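You operate a simulated robot arm through the tools that you are given. There is no shell and no other tool. Be economical: measure what you need, move in short steps, check, and stop when the job is done.

You are at the controls of a simulated robot arm. One attempt, no reset.

Task
Light the ribbed white filter through on the round lamp, then into the done tray.
Fine: filter on the lamp before it goes on; lamp off before you lift it.

It is judged by the outcome, as a careful person would: the job done as asked, and still so three seconds after it is handed in. It fails if anything else is knocked over, pushed out of place, dropped, spilled or broken.

Robot
A 6-joint arm with a two-finger parallel gripper, fixed in place. Base frame: the origin is at the foot of the arm, x ahead of it, y to its left, z up; the work surface is at about z = 0.78. Lengths are in m, angles in rad, forces in N, time in s.
With the tool pointing down near the work surface it reaches from about 0.26 to 0.68 m from the base axis. Its first joint turns from -1.152 to 1.152 rad. Payload 2.9 kg.
The TCP is the grasp point between the finger pads, 0.03 m short of the fingertips. In the tool frame z runs along the fingers and y along their closing line. The gripper opens to 0.11 m. The fingers are 0.02 m wide and 0.01 m thick; the gripper's body (0.048 by 0.112 m) begins 0.055 m behind the TCP.
Orientation is told as [roll, pitch, yaw] about the base's x, y, z axes, in that order, counted from this pose: with the fingers straight down and closing along the base's y, the tool's x points along the base's -x, its y along +y and its z along -z.

Tools
- The arm moves only by the tool servo_tool. Its argument "deltas" is text: rows parted by semicolons, each of 7 numbers parted by spaces: the shift along the base's x, y, z in m, then the turn, a rotation vector about the base's x, y, z in degrees, then the closure, from 0 (fully open) to 1 (shut). In form: x y z rx ry rz claw; .... A call has 1 to 20 rows; each row is the pose to reach, as a shift and turn from the pose commanded when the call began. Rows are played at 5 a second. More than 0.05 m and 0.15 rad between two rows, or a gripper value outside its range, and nothing of the call is played. A pose out of reach is approached as far as the arm can. The call stops where the force on the tool passes 40 N (or 10 N more than at its start, if that is more) or the arm is blocked; 0.2 s more then pass. Each finger travels about 0.108 m/s and halts on what it meets, pressing with about 27 N; the grip force reading is that of the motor and also rises with nothing between the fingers. The clock runs only during rows and for 0.2 s after the last one: add rows that repeat a pose to give the fingers time. It gives the time, the measured TCP pose, the force on the tool (base axes), the opening and the grip force at its end, in the units of the frame above (readings bear some noise), and new pictures: "show" is both (left out), scene, wrist or none.
- Cameras (640 x 400 px; columns grow to the right, rows downward): "scene" is fixed at [0.0764, 0.4165, 1.4011]; the picture's right is [-0.82, -0.58, 0.00], its down [-0.27, 0.37, -0.89] and it looks along [0.51, -0.72, -0.46] (base axes); focal length 340 px, centre (320, 200). "wrist" rides on the gripper at [-0.036, 0, -0.057] in the tool frame; the picture's right is [0.00, -1.00, 0.00], its down [0.97, 0.00, -0.24] and it looks along [0.24, 0.00, 0.97] (tool axes); focal length 218 px, centre (320, 200). There is no depth. A picture from a camera that has moved, and an enlarged one, comes with that camera's place and axes in the base frame and with its lens. The place of the scene camera against the robot may be out by one fixed shift of up to 0.018 m in any direction.
- enlarge(camera, box): a new picture of the part [left, top, right, bottom] of that camera's present view, enlarged. The clock stands still meanwhile.
- close_job(): hands the job in; it is judged then, once.

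Go step by step. Nothing tells you positions but the pictures and the camera data: compare them with the known pose of the tool, close in by small moves and look again before you grip or let go. The budget is 120 turns and 150 pictures, counting those below and the enlarged ones. Unless the task says otherwise, let go and move clear before handing in, and close with one line.

The tools are called after "Request:" by a JSON object that holds its "method" and its "body". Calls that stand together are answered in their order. servo_tool: Moves the arm, as the interface text tells. Its arguments: {"type":"object","properties":{"deltas":{"type":"string"},"show":{"type":"string","enum":["both","scene","wrist","none"]}},"required":["deltas"]} The other tools are called the same way: enlarge (camera, box) takes an enlarged picture of a part of a camera's view; close_job () hands the job in.

At the start:

```text
time_s: 0.0
tool_pos: [0.369, -0.1489, 1.1058]
ee_rot: [0.001, 0.0, 0.0]
wrist_force: [0.1, 0.1, 0.1]
grip_width: 0.1101
finger_force: 0.1
```

scene: 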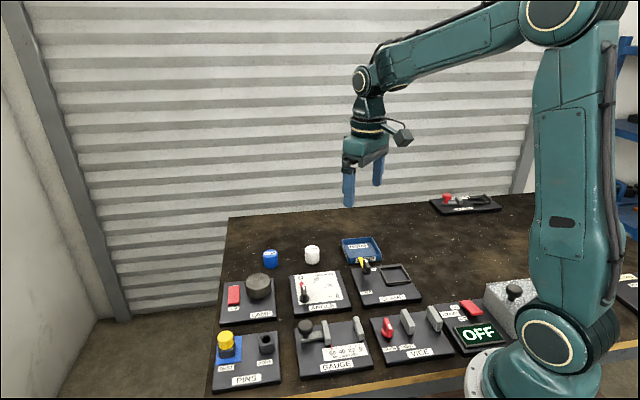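
wrist: 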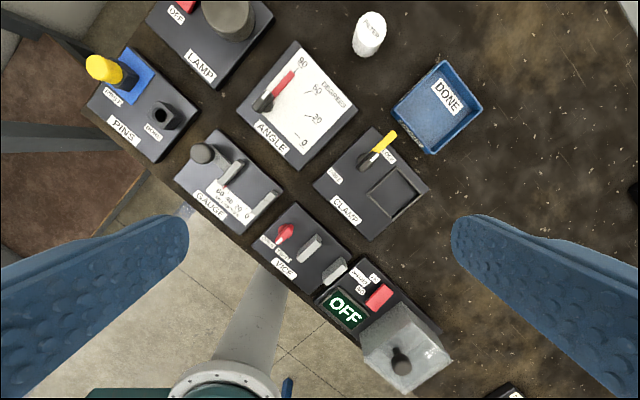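

I see the table with several fixtures; the lamp (round, with a red switch), a white and a blue filter, and the done tray. I'll enlarge before moving.

Request:
{"method": "enlarge", "body": {"camera": "scene", "box": [210, 220, 410, 345]}}

Request:
{"method": "enlarge", "body": {"camera": "wrist", "box": [140, 0, 500, 225]}}

```text
3.20 times, centred on (310, 282) of scene
camera zoom: at [0.0764, 0.4165, 1.4011], right [-0.82, -0.58, 0.0], down [-0.27, 0.37, -0.89], along [0.51, -0.72, -0.46], focal length 1086 px, centre (352, -64)
```

zoom: 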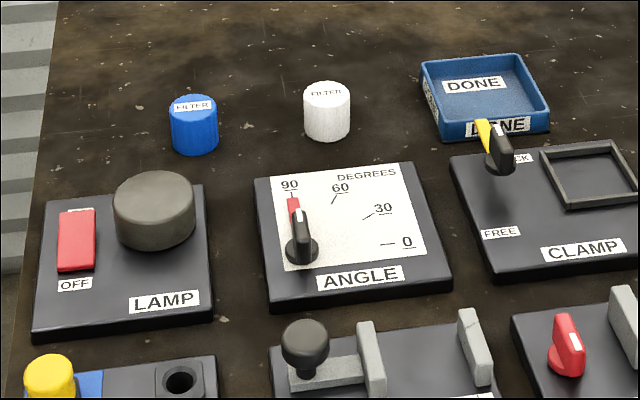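

```text
1.78 times, centred on (320, 112) of wrist
camera zoom: at [0.4052, -0.1492, 1.1638], right [0.0, -1.0, 0.0], down [-0.97, 0.0, 0.24], along [-0.24, 0.0, -0.97], focal length 388 px, centre (320, 356)
```

zoom: 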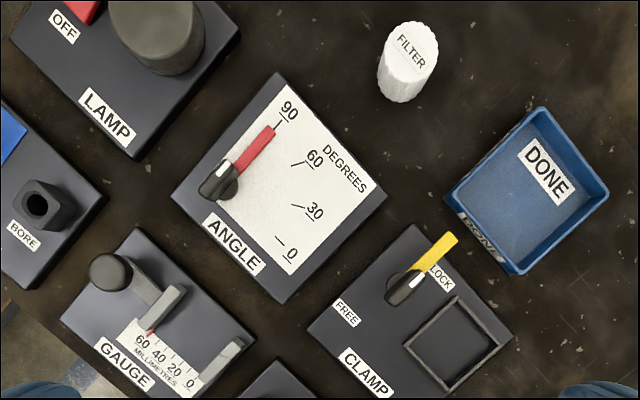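

The white ribbed filter stands near (0.555, -0.22), about 45 mm across, and the lamp is near (0.56, -0.04). I'll move over between them, still high, for a better look.

Request:
{"method": "servo_tool", "body": {"deltas": "0.03 0.01 -0.02 0 0 0 0;0.06 0.03 -0.04 0 0 0 0;0.09 0.05 -0.06 0 0 0 0;0.10 0.07 -0.08 0 0 0 0;0.10 0.07 -0.08 0 0 0 0"}}

```text
time_s: 1.2
tool_pos: [0.4686, -0.0794, 1.026]
ee_rot: [0.0, -0.001, 0.0]
wrist_force: [-0.5, 0.2, 0.3]
grip_width: 0.1102
finger_force: 0.0
camera wrist: at [0.505, -0.0797, 1.0834], right [0.0, -1.0, 0.0], down [-0.97, 0.0, 0.24], along [-0.24, 0.0, -0.97], focal length 218 px, centre (320, 200)
```

scene: 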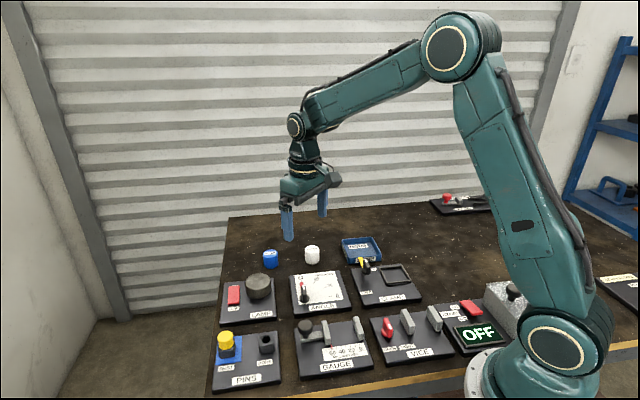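
wrist: 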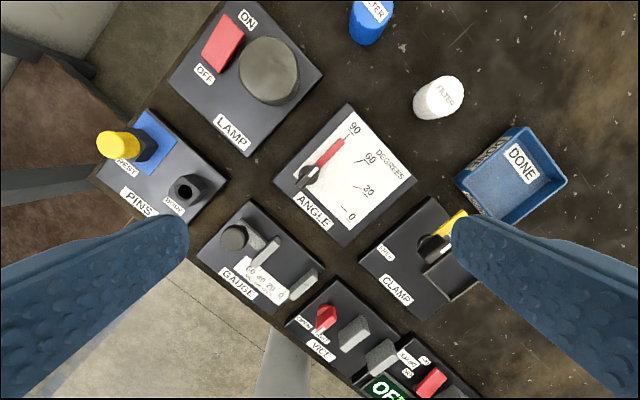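

Request:
{"method": "enlarge", "body": {"camera": "wrist", "box": [160, 0, 352, 120]}}

Request:
{"method": "enlarge", "body": {"camera": "wrist", "box": [340, 20, 532, 140]}}

Request:
{"method": "enlarge", "body": {"camera": "scene", "box": [215, 235, 327, 325]}}

```text
3.33 times, centred on (256, 60) of wrist
camera zoom: at [0.505, -0.0797, 1.0834], right [0.0, -1.0, 0.0], down [-0.97, 0.0, 0.24], along [-0.24, 0.0, -0.97], focal length 728 px, centre (533, 667)
```

zoom: 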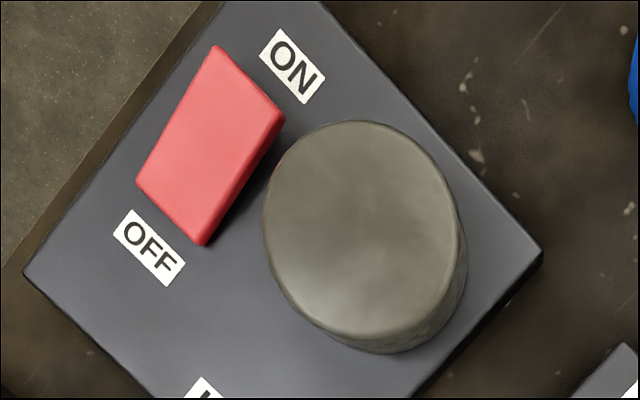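

```text
3.33 times, centred on (436, 80) of wrist
camera zoom: at [0.505, -0.0797, 1.0834], right [0.0, -1.0, 0.0], down [-0.97, 0.0, 0.24], along [-0.24, 0.0, -0.97], focal length 728 px, centre (-67, 600)
```

zoom: 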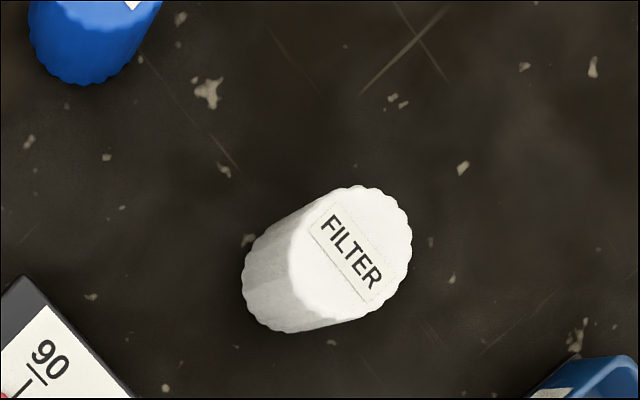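

```text
4.44 times, centred on (271, 280) of scene
camera zoom: at [0.0764, 0.4165, 1.4011], right [-0.82, -0.58, 0.0], down [-0.27, 0.37, -0.89], along [0.51, -0.72, -0.46], focal length 1509 px, centre (538, -156)
```

zoom: 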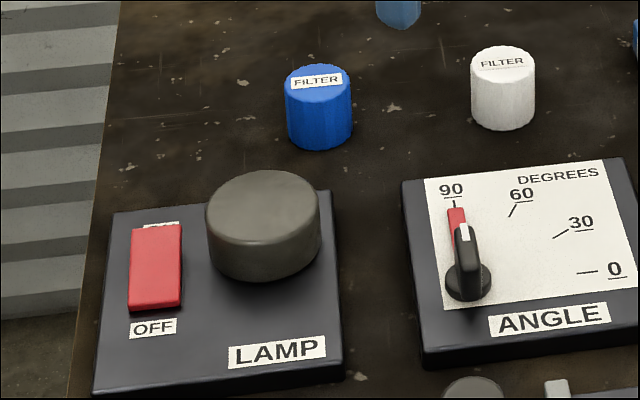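

The filter is at about (0.560, -0.2225) with its top near z 0.818. The lamp puck centre is at about (0.583, -0.025) with its top near 0.825, and its switch is on OFF. Next I'll hover above the filter and check.

Request:
{"method": "servo_tool", "body": {"deltas": "0.022 -0.036 -0.02 0 0 0 0;0.045 -0.072 -0.04 0 0 0 0;0.068 -0.108 -0.06 0 0 0 0;0.091 -0.1435 -0.08 0 0 0 0;0.091 -0.1435 -0.125 0 0 0 0;0.091 -0.1435 -0.125 0 0 0 0"}}

```text
time_s: 2.6
tool_pos: [0.5595, -0.2248, 0.903]
ee_rot: [0.0, -0.001, 0.001]
wrist_force: [-0.5, -0.6, -0.6]
grip_width: 0.1098
finger_force: 0.0
camera wrist: at [0.5969, -0.2243, 0.9602], right [0.0, -1.0, 0.0], down [-0.97, 0.0, 0.24], along [-0.24, 0.0, -0.97], focal length 218 px, centre (320, 200)
```

scene: 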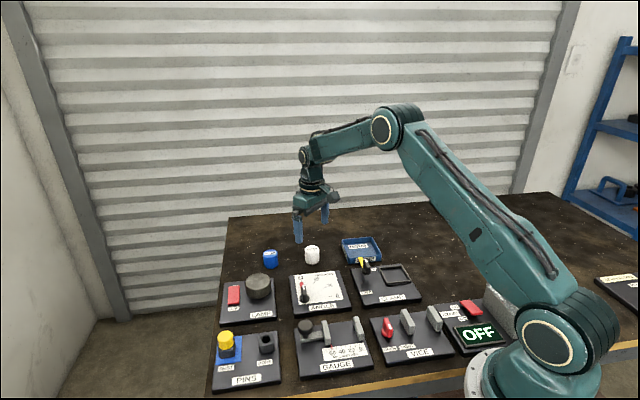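
wrist: 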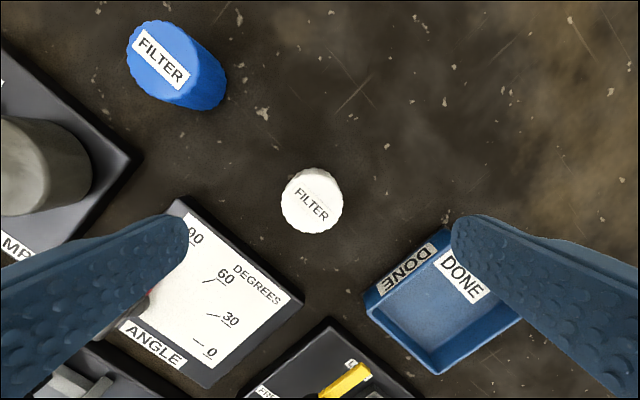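

The filter is almost centred, with the centre at about (0.562, -0.219). I'll correct slightly, descend around it and close.

Request:
{"method": "servo_tool", "body": {"deltas": "0.002 0.004 -0.03 0 0 0 0;0.002 0.004 -0.06 0 0 0 0;0.002 0.004 -0.087 0 0 0 0;0.002 0.004 -0.087 0 0 0 0;0.002 0.004 -0.087 0 0 0 0"}}

```text
time_s: 3.8
tool_pos: [0.5606, -0.2189, 0.8137]
ee_rot: [0.0, -0.001, 0.0]
wrist_force: [0.5, 1.3, -0.1]
grip_width: 0.11
finger_force: 0.0
camera wrist: at [0.5965, -0.2181, 0.8706], right [0.0, -1.0, 0.0], down [-0.97, 0.0, 0.24], along [-0.24, 0.0, -0.97], focal length 218 px, centre (320, 200)
```

scene: 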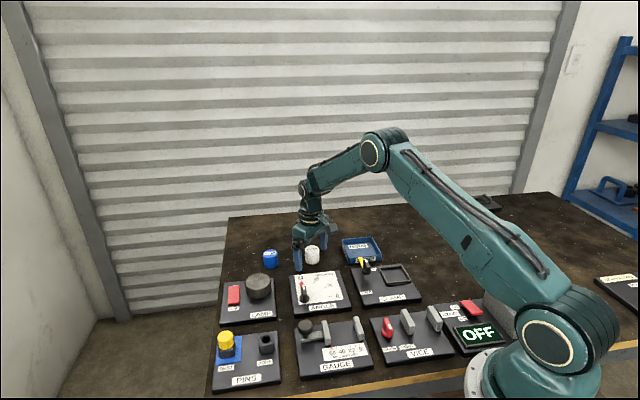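
wrist: 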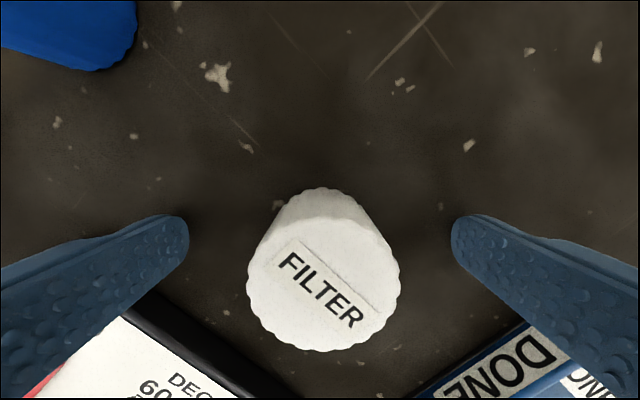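

The fingers straddle the filter evenly, so I'm closing and lifting a little to check.

Request:
{"method": "servo_tool", "body": {"deltas": "0.0015 0 0 0 0 0 0;0.0015 0 0 0 0 0 1;0.0015 0 0 0 0 0 1;0.0015 0 0 0 0 0 1;0.0015 0 0 0 0 0 1", "show": "wrist"}}

```text
time_s: 5.0
tool_pos: [0.5616, -0.2182, 0.8133]
ee_rot: [0.0, -0.001, 0.0]
wrist_force: [0.2, -0.1, -0.2]
grip_width: 0.0404
finger_force: 27.0
camera wrist: at [0.5984, -0.2186, 0.8708], right [0.0, -1.0, 0.0], down [-0.97, 0.0, 0.24], along [-0.24, 0.0, -0.97], focal length 218 px, centre (320, 200)
```

wrist: 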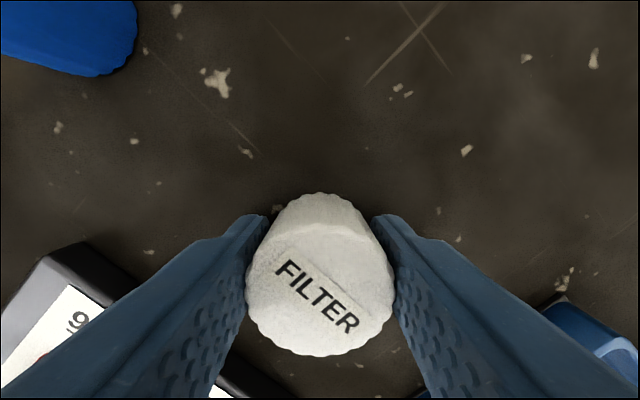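

Gripped at 40 mm. I'll lift and carry it to above the lamp puck.

Request:
{"method": "servo_tool", "body": {"deltas": "0 0 0.04 0 0 0 1;0 0 0.085 0 0 0 1;0.005 0.045 0.085 0 0 0 1;0.01 0.09 0.085 0 0 0 1;0.015 0.135 0.085 0 0 0 1;0.02 0.175 0.085 0 0 0 1;0.021 0.193 0.085 0 0 0 1;0.021 0.193 0.085 0 0 0 1;0.021 0.193 0.085 0 0 0 1"}}

```text
time_s: 7.0
tool_pos: [0.5843, -0.0259, 0.9008]
ee_rot: [0.001, 0.001, 0.0]
wrist_force: [0.5, 0.1, -0.7]
grip_width: 0.0402
finger_force: 27.6
camera wrist: at [0.6213, -0.0257, 0.9568], right [0.0, -1.0, 0.0], down [-0.97, 0.0, 0.24], along [-0.24, 0.0, -0.97], focal length 218 px, centre (320, 200)
```

scene: 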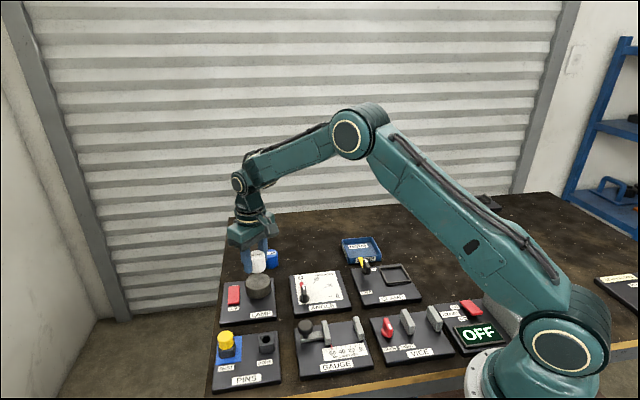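
wrist: 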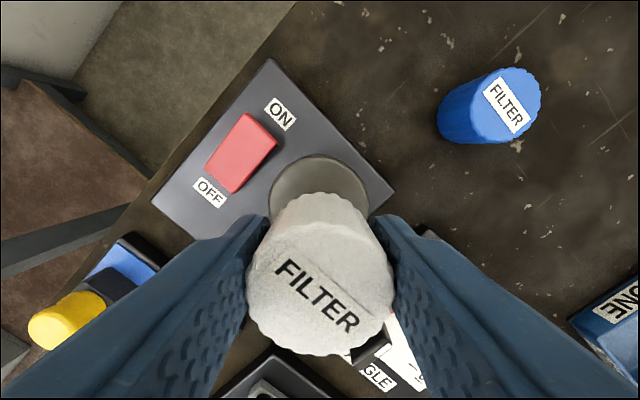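

Puck is centred beneath the filter. I'll lower in small steps until contact.

Request:
{"method": "servo_tool", "body": {"deltas": "0 0.0005 -0.015 0 0 0 1;0 0.0005 -0.03 0 0 0 1;0 0.0005 -0.034 0 0 0 1;0 0.0005 -0.034 0 0 0 1"}}

```text
time_s: 8.0
tool_pos: [0.5848, -0.0238, 0.8641]
ee_rot: [-0.001, 0.001, 0.001]
wrist_force: [0.1, -0.2, -0.8]
grip_width: 0.0405
finger_force: 26.8
camera wrist: at [0.6213, -0.0244, 0.9221], right [0.0, -1.0, 0.0], down [-0.97, 0.0, 0.24], along [-0.24, 0.0, -0.97], focal length 218 px, centre (320, 200)
```

scene: 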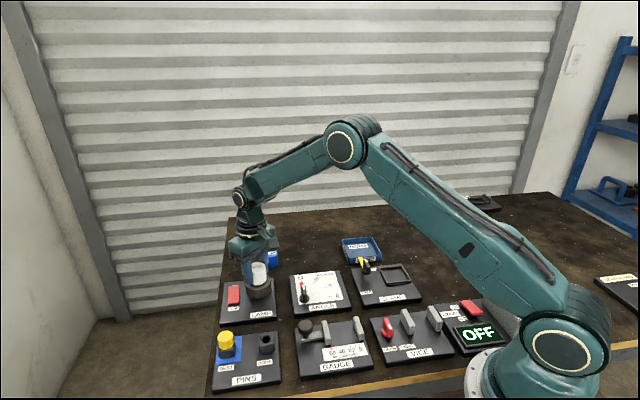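
wrist: 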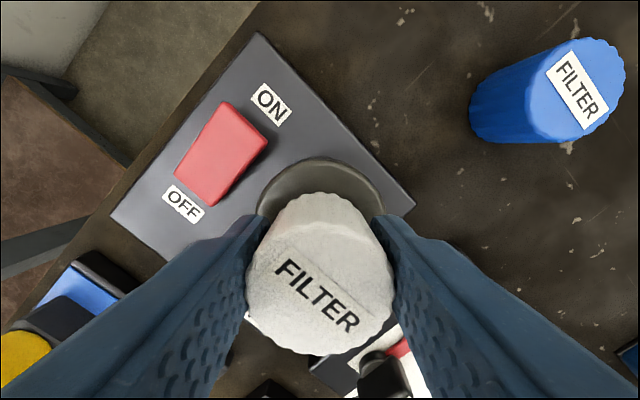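

Request:
{"method": "servo_tool", "body": {"deltas": "0 0 -0.001 0 0 0 1;0 0 -0.002 0 0 0 1;0 0 -0.003 0 0 0 1;0 0 -0.004 0 0 0 1;0 0 -0.004 0 0 0 1", "show": "none"}}

Request:
{"method": "enlarge", "body": {"camera": "scene", "box": [215, 235, 327, 325]}}

```text
time_s: 9.2
tool_pos: [0.585, -0.0266, 0.8608]
ee_rot: [0.0, 0.0, -0.001]
wrist_force: [-0.9, 0.0, -0.2]
grip_width: 0.0404
finger_force: 27.2
```

```text
4.44 times, centred on (271, 280) of scene
camera zoom: at [0.0764, 0.4165, 1.4011], right [-0.82, -0.58, 0.0], down [-0.27, 0.37, -0.89], along [0.51, -0.72, -0.46], focal length 1509 px, centre (538, -156)
```

zoom: 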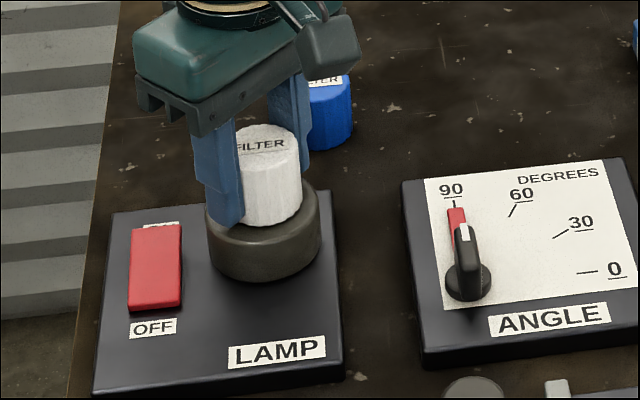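

Still no contact; continuing down by a millimetre at a time.

Request:
{"method": "servo_tool", "body": {"deltas": "0 0 -0.001 0 0 0 1;0 0 -0.002 0 0 0 1;0 0 -0.003 0 0 0 1;0 0 -0.003 0 0 0 1;0 0 -0.003 0 0 0 1", "show": "none"}}

```text
time_s: 10.4
tool_pos: [0.5843, -0.0251, 0.8596]
ee_rot: [0.001, -0.002, 0.001]
wrist_force: [1.0, -0.6, 8.5]
grip_width: 0.0404
finger_force: 27.4
```

Contact (8.5 N) at z ≈ 0.859, so the filter is on the puck. I'll ease off, open partway, and rise.

Request:
{"method": "servo_tool", "body": {"deltas": "0 0 0.001 0 0 0 1;0 0 0.001 0 0 0 0.5;0 0 0.001 0 0 0 0.4;0 0 0.001 0 0 0 0.4;0 0 0.02 0 0 0 0.4;0 0 0.05 0 0 0 0.4;0 0 0.08 0 0 0 0.4;0 0 0.08 0 0 0 0.4"}}

Request:
{"method": "enlarge", "body": {"camera": "scene", "box": [215, 235, 327, 325]}}

```text
time_s: 12.2
tool_pos: [0.5832, -0.0254, 0.9382]
ee_rot: [-0.001, 0.0, -0.001]
wrist_force: [0.4, -0.5, -0.2]
grip_width: 0.0661
finger_force: 0.0
camera wrist: at [0.6197, -0.0257, 0.9952], right [0.0, -1.0, 0.0], down [-0.97, 0.0, 0.24], along [-0.24, 0.0, -0.97], focal length 218 px, centre (320, 200)
```

scene: 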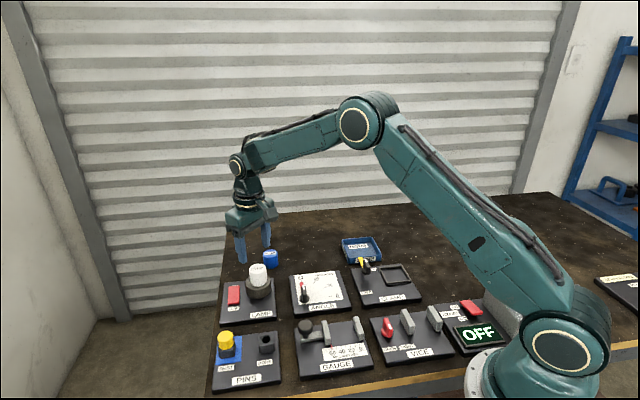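
wrist: 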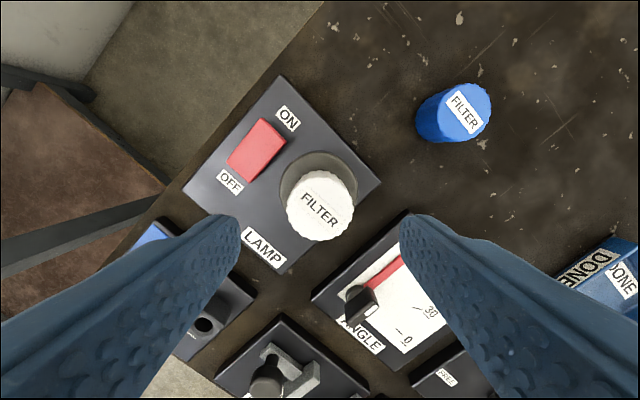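

```text
4.44 times, centred on (271, 280) of scene
camera zoom: at [0.0764, 0.4165, 1.4011], right [-0.82, -0.58, 0.0], down [-0.27, 0.37, -0.89], along [0.51, -0.72, -0.46], focal length 1509 px, centre (538, -156)
```

zoom: 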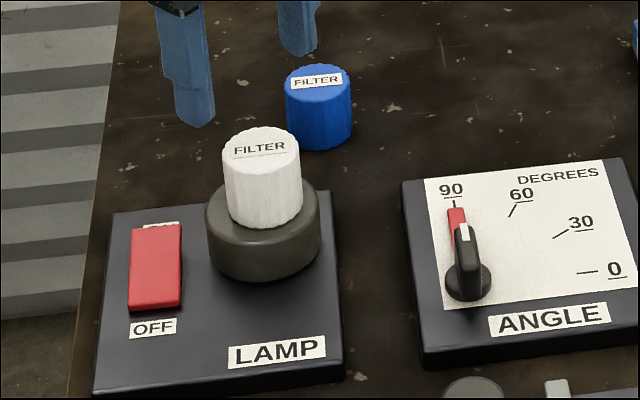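

The filter stands centred on the lamp. Next I'll examine the rocker closely.

Request:
{"method": "enlarge", "body": {"camera": "wrist", "box": [190, 80, 350, 180]}}

Request:
{"method": "enlarge", "body": {"camera": "scene", "box": [220, 275, 260, 300]}}

```text
4.00 times, centred on (270, 130) of wrist
camera zoom: at [0.6197, -0.0257, 0.9952], right [0.0, -1.0, 0.0], down [-0.97, 0.0, 0.24], along [-0.24, 0.0, -0.97], focal length 873 px, centre (520, 480)
```

zoom: 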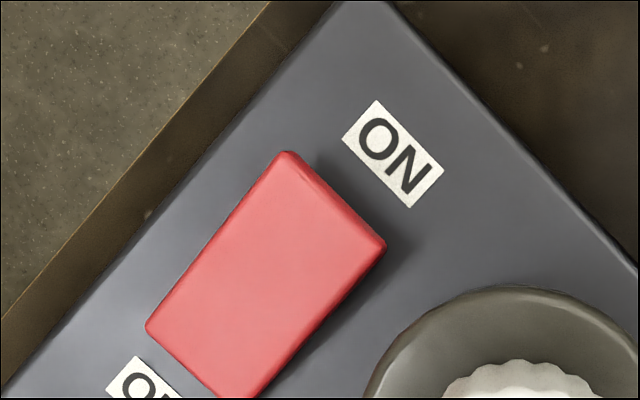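

```text
16.00 times, centred on (240, 288) of scene
camera zoom: at [0.0764, 0.4165, 1.4011], right [-0.82, -0.58, 0.0], down [-0.27, 0.37, -0.89], along [0.51, -0.72, -0.46], focal length 5432 px, centre (1600, -1200)
```

zoom: 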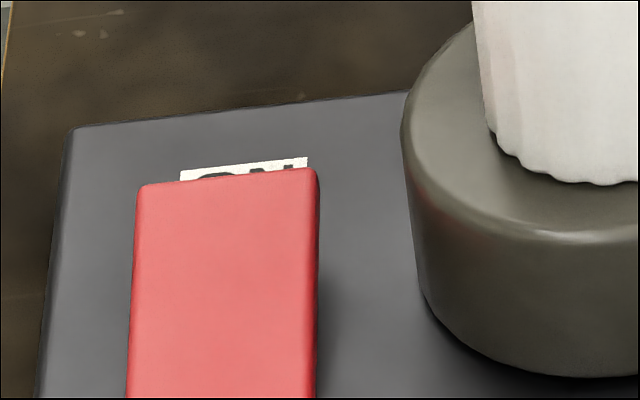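

The rocker's ON end is raised near (0.629, 0.017). I'll close the fingers, move above it, and look.

Request:
{"method": "servo_tool", "body": {"deltas": "0 0 0 0 0 0 0.7;0.024 0.021 0 0 0 0 1;0.0465 0.0435 0 0 0 0 1;0.0465 0.0435 -0.03 0 0 0 1;0.0465 0.0435 -0.068 0 0 0 1;0.0465 0.0435 -0.068 0 0 0 1"}}

Request:
{"method": "enlarge", "body": {"camera": "scene", "box": [215, 235, 327, 325]}}

```text
time_s: 13.6
tool_pos: [0.6309, 0.0179, 0.8722]
ee_rot: [0.0, -0.002, 0.0]
wrist_force: [0.8, 0.1, -0.1]
grip_width: 0.0
finger_force: 26.5
camera wrist: at [0.668, 0.0177, 0.9285], right [0.0, -1.0, 0.0], down [-0.97, 0.0, 0.24], along [-0.24, 0.0, -0.97], focal length 218 px, centre (320, 200)
```

scene: 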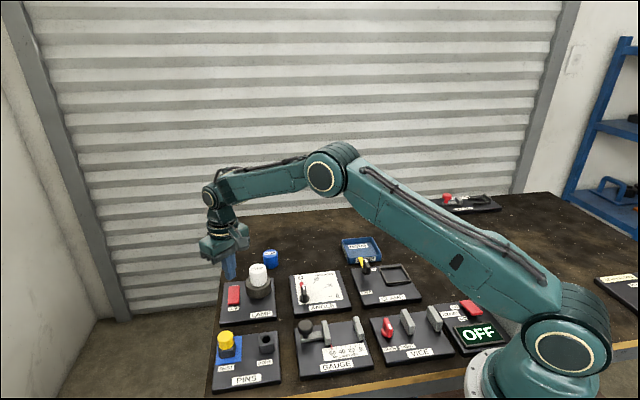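
wrist: 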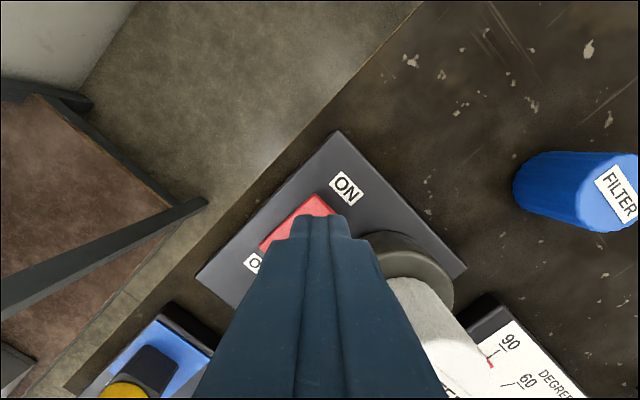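

```text
4.44 times, centred on (271, 280) of scene
camera zoom: at [0.0764, 0.4165, 1.4011], right [-0.82, -0.58, 0.0], down [-0.27, 0.37, -0.89], along [0.51, -0.72, -0.46], focal length 1509 px, centre (538, -156)
```

zoom: 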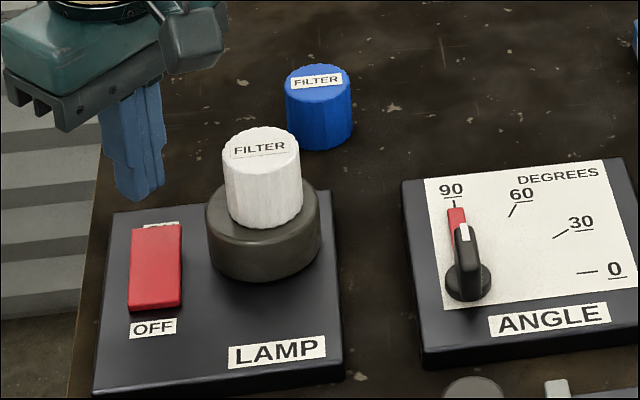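

The tip is over the rocker's ON end. I'll press down slowly.

Request:
{"method": "servo_tool", "body": {"deltas": "0 0 -0.015 0 0 0 1;0 0 -0.022 0 0 0 1;0 0 -0.026 0 0 0 1;0 0 -0.03 0 0 0 1;0 0 -0.034 0 0 0 1;0 0 -0.034 0 0 0 1"}}

Request:
{"method": "enlarge", "body": {"camera": "scene", "box": [215, 235, 327, 325]}}

```text
time_s: 15.0
tool_pos: [0.6298, 0.0172, 0.8376]
ee_rot: [0.0, -0.001, 0.0]
wrist_force: [-0.6, -0.4, 1.0]
grip_width: 0.0
finger_force: 27.0
camera wrist: at [0.6671, 0.0173, 0.8936], right [0.0, -1.0, 0.0], down [-0.97, 0.0, 0.24], along [-0.24, 0.0, -0.97], focal length 218 px, centre (320, 200)
```

scene: 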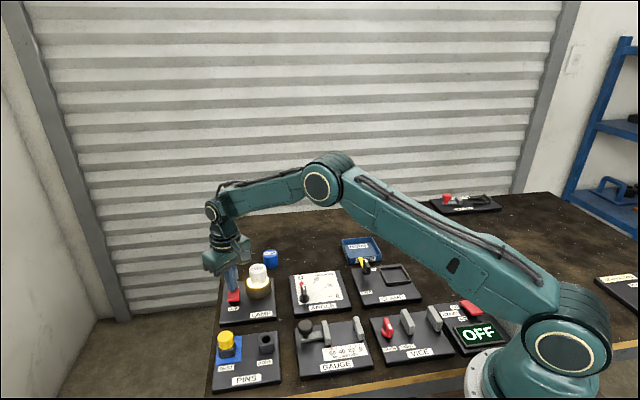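
wrist: 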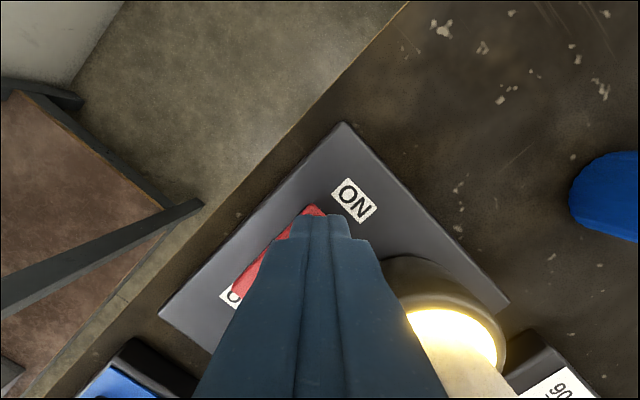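

```text
4.44 times, centred on (271, 280) of scene
camera zoom: at [0.0764, 0.4165, 1.4011], right [-0.82, -0.58, 0.0], down [-0.27, 0.37, -0.89], along [0.51, -0.72, -0.46], focal length 1509 px, centre (538, -156)
```

zoom: 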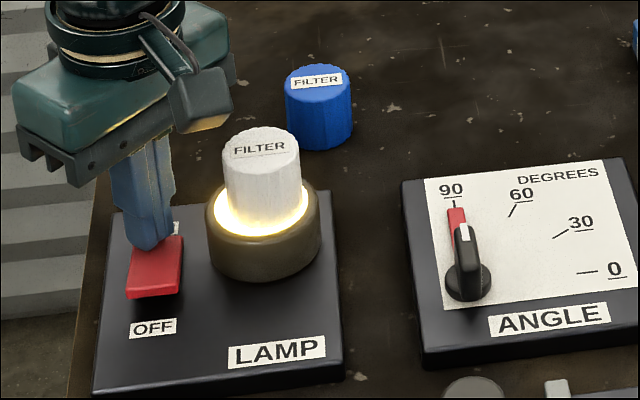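

The lamp lit with the filter on. I'll lift off, check that it stays lit, and dwell a couple of seconds.

Request:
{"method": "servo_tool", "body": {"deltas": "0 0 0.02 0 0 0 1;0 0 0.045 0 0 0 1;-0.014 0.0135 0.045 0 0 0 1;-0.028 0.027 0.045 0 0 0 1;-0.028 0.027 0.045 0 0 0 1;-0.028 0.027 0.045 0 0 0 1;-0.028 0.027 0.045 0 0 0 1;-0.028 0.027 0.045 0 0 0 1;-0.028 0.027 0.045 0 0 0 1;-0.028 0.027 0.045 0 0 0 1;-0.028 0.027 0.045 0 0 0 1;-0.028 0.027 0.045 0 0 0 1"}}

Request:
{"method": "enlarge", "body": {"camera": "scene", "box": [215, 235, 327, 325]}}

Request:
{"method": "enlarge", "body": {"camera": "wrist", "box": [220, 100, 480, 300]}}

```text
time_s: 17.6
tool_pos: [0.6039, 0.0437, 0.8808]
ee_rot: [0.0, 0.003, 0.001]
wrist_force: [0.1, -0.7, -0.2]
grip_width: 0.0
finger_force: 27.2
camera wrist: at [0.6406, 0.0451, 0.9383], right [0.0, -1.0, 0.0], down [-0.97, 0.0, 0.24], along [-0.24, 0.0, -0.97], focal length 218 px, centre (320, 200)
```

scene: 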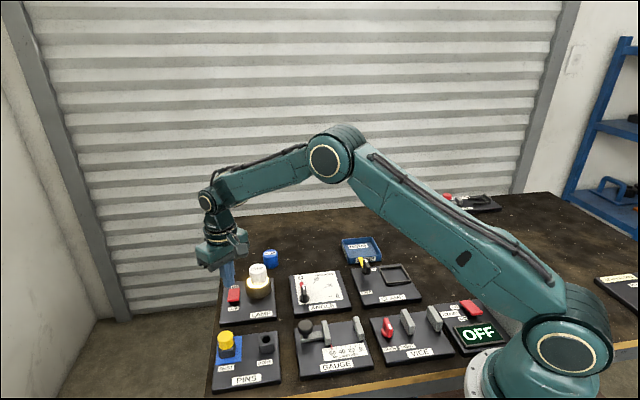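
wrist: 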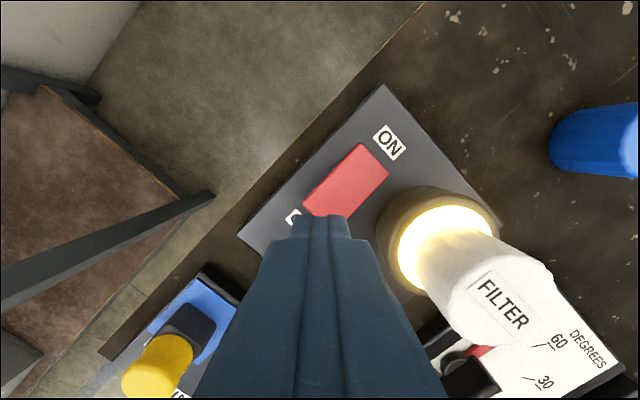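

```text
4.44 times, centred on (271, 280) of scene
camera zoom: at [0.0764, 0.4165, 1.4011], right [-0.82, -0.58, 0.0], down [-0.27, 0.37, -0.89], along [0.51, -0.72, -0.46], focal length 1509 px, centre (538, -156)
```

zoom: 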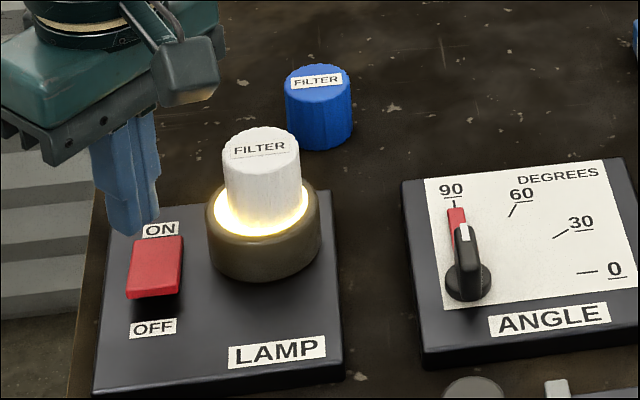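

```text
2.00 times, centred on (350, 200) of wrist
camera zoom: at [0.6406, 0.0451, 0.9383], right [0.0, -1.0, 0.0], down [-0.97, 0.0, 0.24], along [-0.24, 0.0, -0.97], focal length 436 px, centre (260, 200)
```

zoom: 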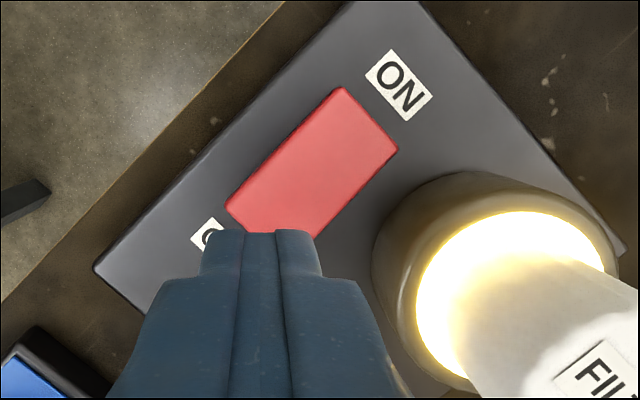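

It stays lit. Now I'll press the OFF end the same way.

Request:
{"method": "servo_tool", "body": {"deltas": "0 -0.003 -0.01 0 0 0 1;0 -0.003 -0.025 0 0 0 1;0 -0.003 -0.032 0 0 0 1;0 -0.003 -0.036 0 0 0 1;0 -0.003 -0.04 0 0 0 1;0 -0.003 -0.044 0 0 0 1;0 -0.003 -0.044 0 0 0 1", "show": "none"}}

Request:
{"method": "enlarge", "body": {"camera": "scene", "box": [215, 235, 327, 325]}}

```text
time_s: 19.2
tool_pos: [0.6012, 0.042, 0.8376]
ee_rot: [0.0, 0.001, -0.001]
wrist_force: [0.0, 1.1, -0.5]
grip_width: 0.0
finger_force: 26.9
```

```text
4.44 times, centred on (271, 280) of scene
camera zoom: at [0.0764, 0.4165, 1.4011], right [-0.82, -0.58, 0.0], down [-0.27, 0.37, -0.89], along [0.51, -0.72, -0.46], focal length 1509 px, centre (538, -156)
```

zoom: 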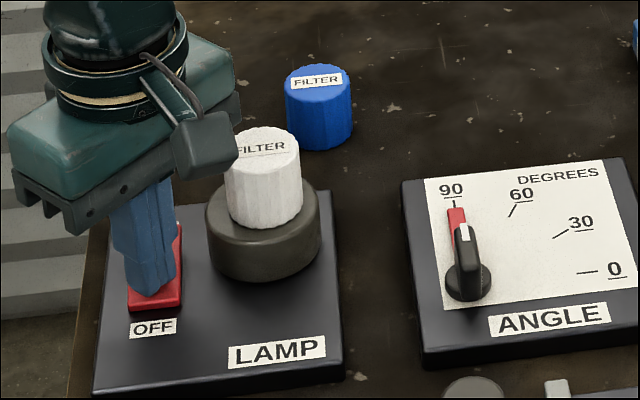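

Lamp is off. I'll rise, return over the filter with fingers open partway, and look.

Request:
{"method": "servo_tool", "body": {"deltas": "0 0 0.03 0 0 0 1;0 0 0.07 0 0 0 1;0 0 0.105 0 0 0 1;-0.008 -0.03 0.105 0 0 0 0.3;-0.0175 -0.0665 0.105 0 0 0 0.3;-0.0175 -0.0665 0.105 0 0 0 0.3"}}

```text
time_s: 20.6
tool_pos: [0.5858, -0.0266, 0.9434]
ee_rot: [-0.001, 0.0, 0.001]
wrist_force: [-0.8, 1.0, -0.1]
grip_width: 0.0772
finger_force: 0.2
camera wrist: at [0.6217, -0.0266, 1.0], right [0.0, -1.0, 0.0], down [-0.97, 0.0, 0.24], along [-0.24, 0.0, -0.97], focal length 218 px, centre (320, 200)
```

scene: 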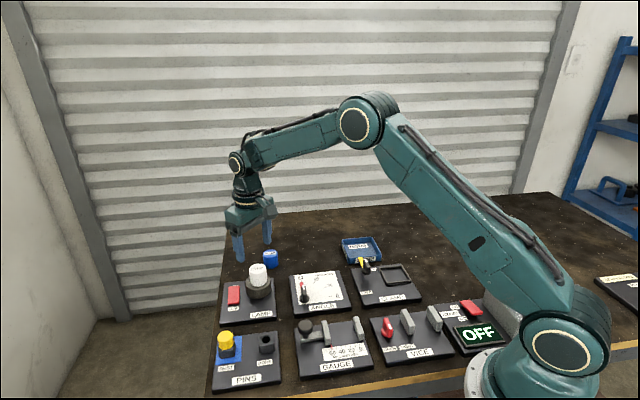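
wrist: 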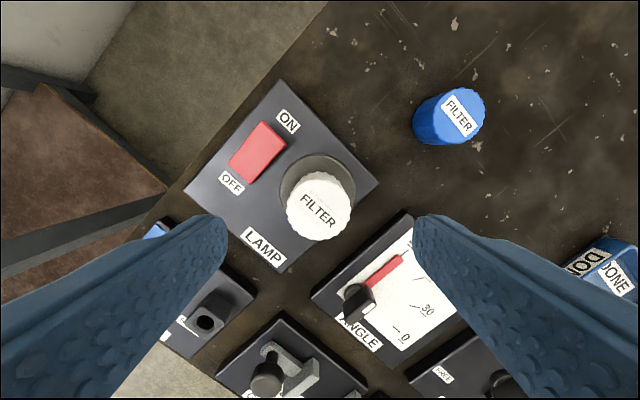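

Aligned over the filter and the lamp remains off. I'll descend and grip, staying clear of the puck.

Request:
{"method": "servo_tool", "body": {"deltas": "-0.0005 0.0005 -0.03 0 0 0 0.3;-0.0005 0.0005 -0.06 0 0 0 0.3;-0.0005 0.0005 -0.081 0 0 0 0.3;-0.0005 0.0005 -0.081 0 0 0 0.3;-0.0005 0.0005 -0.081 0 0 0 1;-0.0005 0.0005 -0.081 0 0 0 1;-0.0005 0.0005 -0.081 0 0 0 1", "show": "none"}}

Request:
{"method": "enlarge", "body": {"camera": "scene", "box": [215, 235, 327, 325]}}

```text
time_s: 22.2
tool_pos: [0.5842, -0.0236, 0.8615]
ee_rot: [0.0, 0.0, -0.001]
wrist_force: [-0.4, -0.3, -0.5]
grip_width: 0.0404
finger_force: 27.2
```

```text
4.44 times, centred on (271, 280) of scene
camera zoom: at [0.0764, 0.4165, 1.4011], right [-0.82, -0.58, 0.0], down [-0.27, 0.37, -0.89], along [0.51, -0.72, -0.46], focal length 1509 px, centre (538, -156)
```

zoom: 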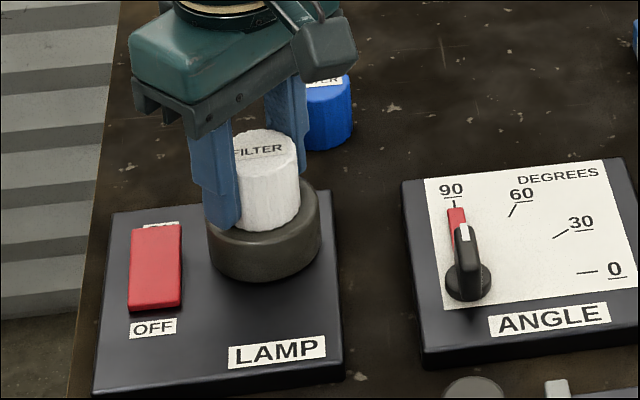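

Gripped again, lamp off. I'll lift and carry it to over the done tray, near (0.466, -0.330).

Request:
{"method": "servo_tool", "body": {"deltas": "0 0 0.04 0 0 0 1;0 0 0.08 0 0 0 1;-0.013 -0.034 0.08 0 0 0 1;-0.026 -0.068 0.08 0 0 0 1;-0.039 -0.102 0.08 0 0 0 1;-0.052 -0.136 0.08 0 0 0 1;-0.065 -0.17 0.08 0 0 0 1;-0.078 -0.204 0.08 0 0 0 1;-0.091 -0.238 0.08 0 0 0 1;-0.104 -0.272 0.08 0 0 0 1;-0.118 -0.305 0.08 0 0 0 1;-0.118 -0.305 0.08 0 0 0 1;-0.118 -0.305 0.08 0 0 0 1"}}

Request:
{"method": "enlarge", "body": {"camera": "scene", "box": [300, 195, 412, 285]}}

```text
time_s: 25.0
tool_pos: [0.468, -0.328, 0.941]
ee_rot: [-0.001, 0.0, 0.0]
wrist_force: [-0.3, -0.1, -0.2]
grip_width: 0.0402
finger_force: 26.8
camera wrist: at [0.5036, -0.3279, 0.9984], right [0.0, -1.0, 0.0], down [-0.97, 0.0, 0.24], along [-0.24, 0.0, -0.97], focal length 218 px, centre (320, 200)
```

scene: 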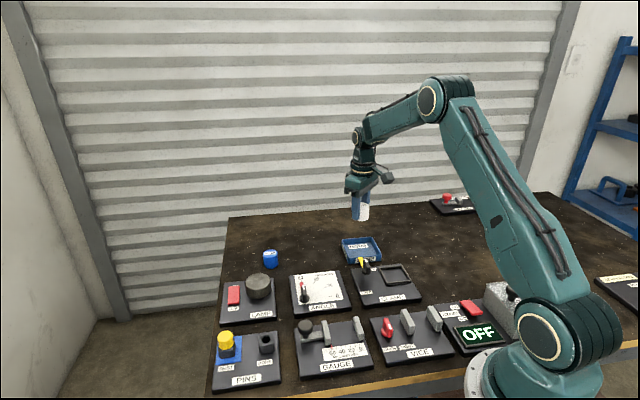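
wrist: 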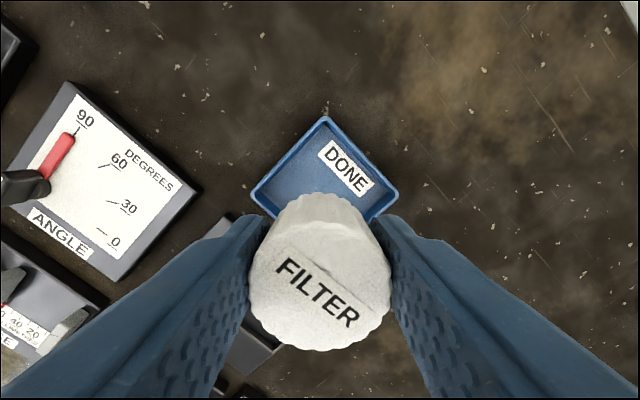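

```text
4.44 times, centred on (356, 240) of scene
camera zoom: at [0.0764, 0.4165, 1.4011], right [-0.82, -0.58, 0.0], down [-0.27, 0.37, -0.89], along [0.51, -0.72, -0.46], focal length 1509 px, centre (160, 22)
```

zoom: 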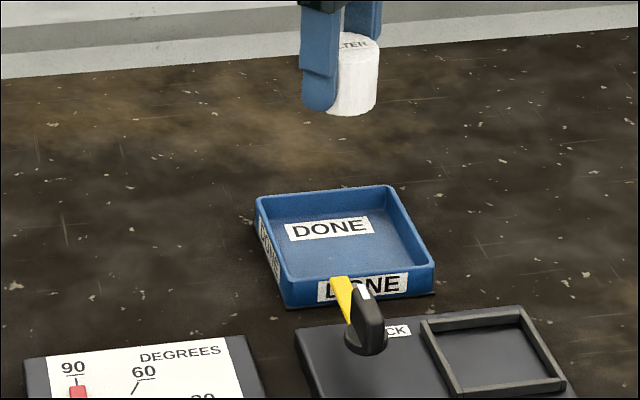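

Tray centre is about (0.463, -0.332). I'll adjust, descend most of the way, and check.

Request:
{"method": "servo_tool", "body": {"deltas": "-0.004 -0.0035 -0.03 0 0 0 1;-0.004 -0.0035 -0.07 0 0 0 1;-0.004 -0.0035 -0.105 0 0 0 1;-0.004 -0.0035 -0.108 0 0 0 1;-0.004 -0.0035 -0.108 0 0 0 1", "show": "wrist"}}

Request:
{"method": "enlarge", "body": {"camera": "scene", "box": [300, 195, 412, 285]}}

```text
time_s: 26.2
tool_pos: [0.4635, -0.3315, 0.8318]
ee_rot: [-0.001, 0.001, -0.001]
wrist_force: [0.7, 0.7, 1.1]
grip_width: 0.0404
finger_force: 26.9
camera wrist: at [0.5002, -0.3321, 0.8901], right [0.0, -1.0, 0.0], down [-0.97, 0.0, 0.24], along [-0.24, 0.0, -0.97], focal length 218 px, centre (320, 200)
```

wrist: 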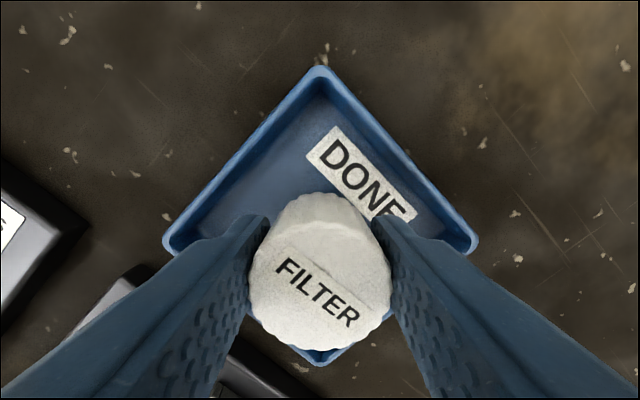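

```text
4.44 times, centred on (356, 240) of scene
camera zoom: at [0.0764, 0.4165, 1.4011], right [-0.82, -0.58, 0.0], down [-0.27, 0.37, -0.89], along [0.51, -0.72, -0.46], focal length 1509 px, centre (160, 22)
```

zoom: 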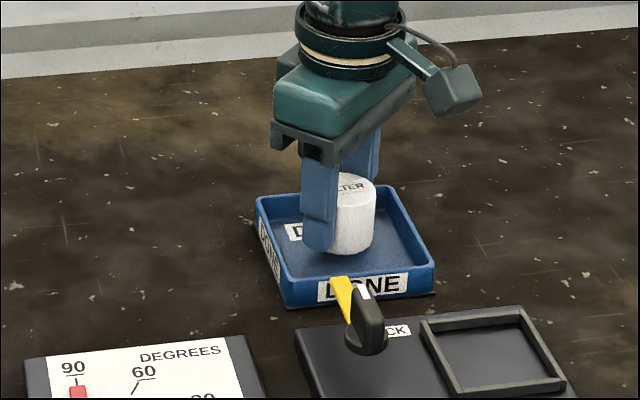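

Well inside the tray. I'll lower gently until it touches the floor.

Request:
{"method": "servo_tool", "body": {"deltas": "0 0 -0.003 0 0 0 1;0 0 -0.006 0 0 0 1;0 0 -0.008 0 0 0 1;0 0 -0.010 0 0 0 1;0 0 -0.010 0 0 0 1", "show": "none"}}

```text
time_s: 27.4
tool_pos: [0.4647, -0.3329, 0.8236]
ee_rot: [0.0, 0.0, 0.001]
wrist_force: [0.0, 0.2, -0.4]
grip_width: 0.0402
finger_force: 27.6
```

Request:
{"method": "servo_tool", "body": {"deltas": "0 0 -0.001 0 0 0 1;0 0 -0.002 0 0 0 1;0 0 -0.003 0 0 0 1;0 0 -0.003 0 0 0 1", "show": "none"}}

```text
time_s: 28.4
tool_pos: [0.4633, -0.3322, 0.8204]
ee_rot: [0.001, 0.0, 0.001]
wrist_force: [-0.6, 0.2, 0.1]
grip_width: 0.0405
finger_force: 27.4
```

Not touching yet; a little further.

Request:
{"method": "servo_tool", "body": {"deltas": "0 0 -0.001 0 0 0 1;0 0 -0.002 0 0 0 1;0 0 -0.003 0 0 0 1;0 0 -0.003 0 0 0 1", "show": "none"}}

```text
time_s: 29.4
tool_pos: [0.4646, -0.3322, 0.8185]
ee_rot: [0.0, -0.005, 0.002]
wrist_force: [-3.7, 5.1, 25.4]
grip_width: 0.0402
finger_force: 26.7
```

Contact with the tray floor. I'll ease off 2 mm, open partway, and rise clear.

Request:
{"method": "servo_tool", "body": {"deltas": "0 0 0.002 0 0 0 1;0 0 0.002 0 0 0 1;0 0 0.002 0 0 0 0.5;0 0 0.002 0 0 0 0.45;0 0 0.002 0 0 0 0.45;0 0 0.02 0 0 0 0.45;0 0 0.06 0 0 0 0.45;0 0 0.10 0 0 0 0.45;0 0 0.14 0 0 0 0.45;0 0 0.14 0 0 0 0.45"}}

Request:
{"method": "enlarge", "body": {"camera": "scene", "box": [210, 220, 410, 345]}}

```text
time_s: 31.6
tool_pos: [0.4631, -0.3315, 0.9562]
ee_rot: [0.0, 0.0, 0.0]
wrist_force: [-0.3, -0.2, 1.0]
grip_width: 0.0604
finger_force: 0.0
camera wrist: at [0.4994, -0.3313, 1.0145], right [0.0, -1.0, 0.0], down [-0.97, 0.0, 0.24], along [-0.24, 0.0, -0.97], focal length 218 px, centre (320, 200)
```

scene: 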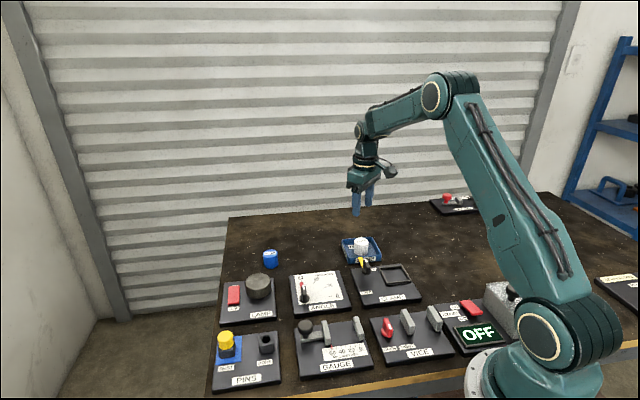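
wrist: 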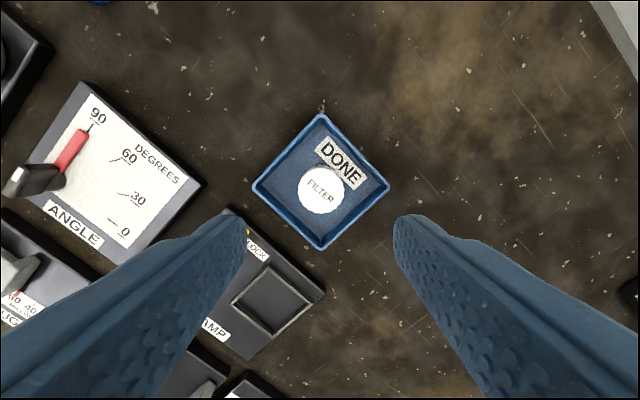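

```text
3.20 times, centred on (310, 282) of scene
camera zoom: at [0.0764, 0.4165, 1.4011], right [-0.82, -0.58, 0.0], down [-0.27, 0.37, -0.89], along [0.51, -0.72, -0.46], focal length 1086 px, centre (352, -64)
```

zoom: 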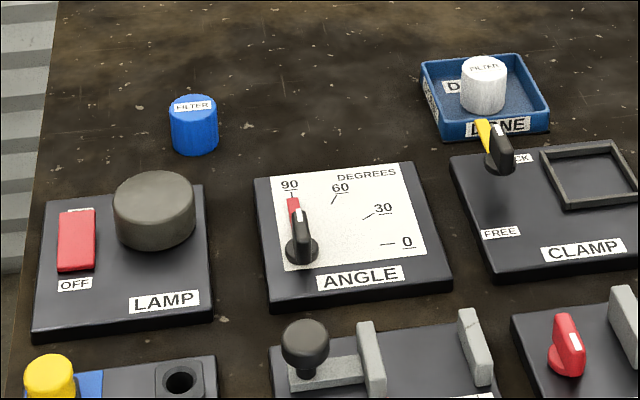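

The filter stands upright in the done tray, the lamp is off, and everything else is where it was. The arm is clear, so I'm handing in.

Request:
{"method": "close_job", "body": {}}

```text
The job is handed in.
```

The job is handed in: I lit the ribbed white filter through on the round lamp, switched the lamp off before lifting it, and stood the filter in the done tray.
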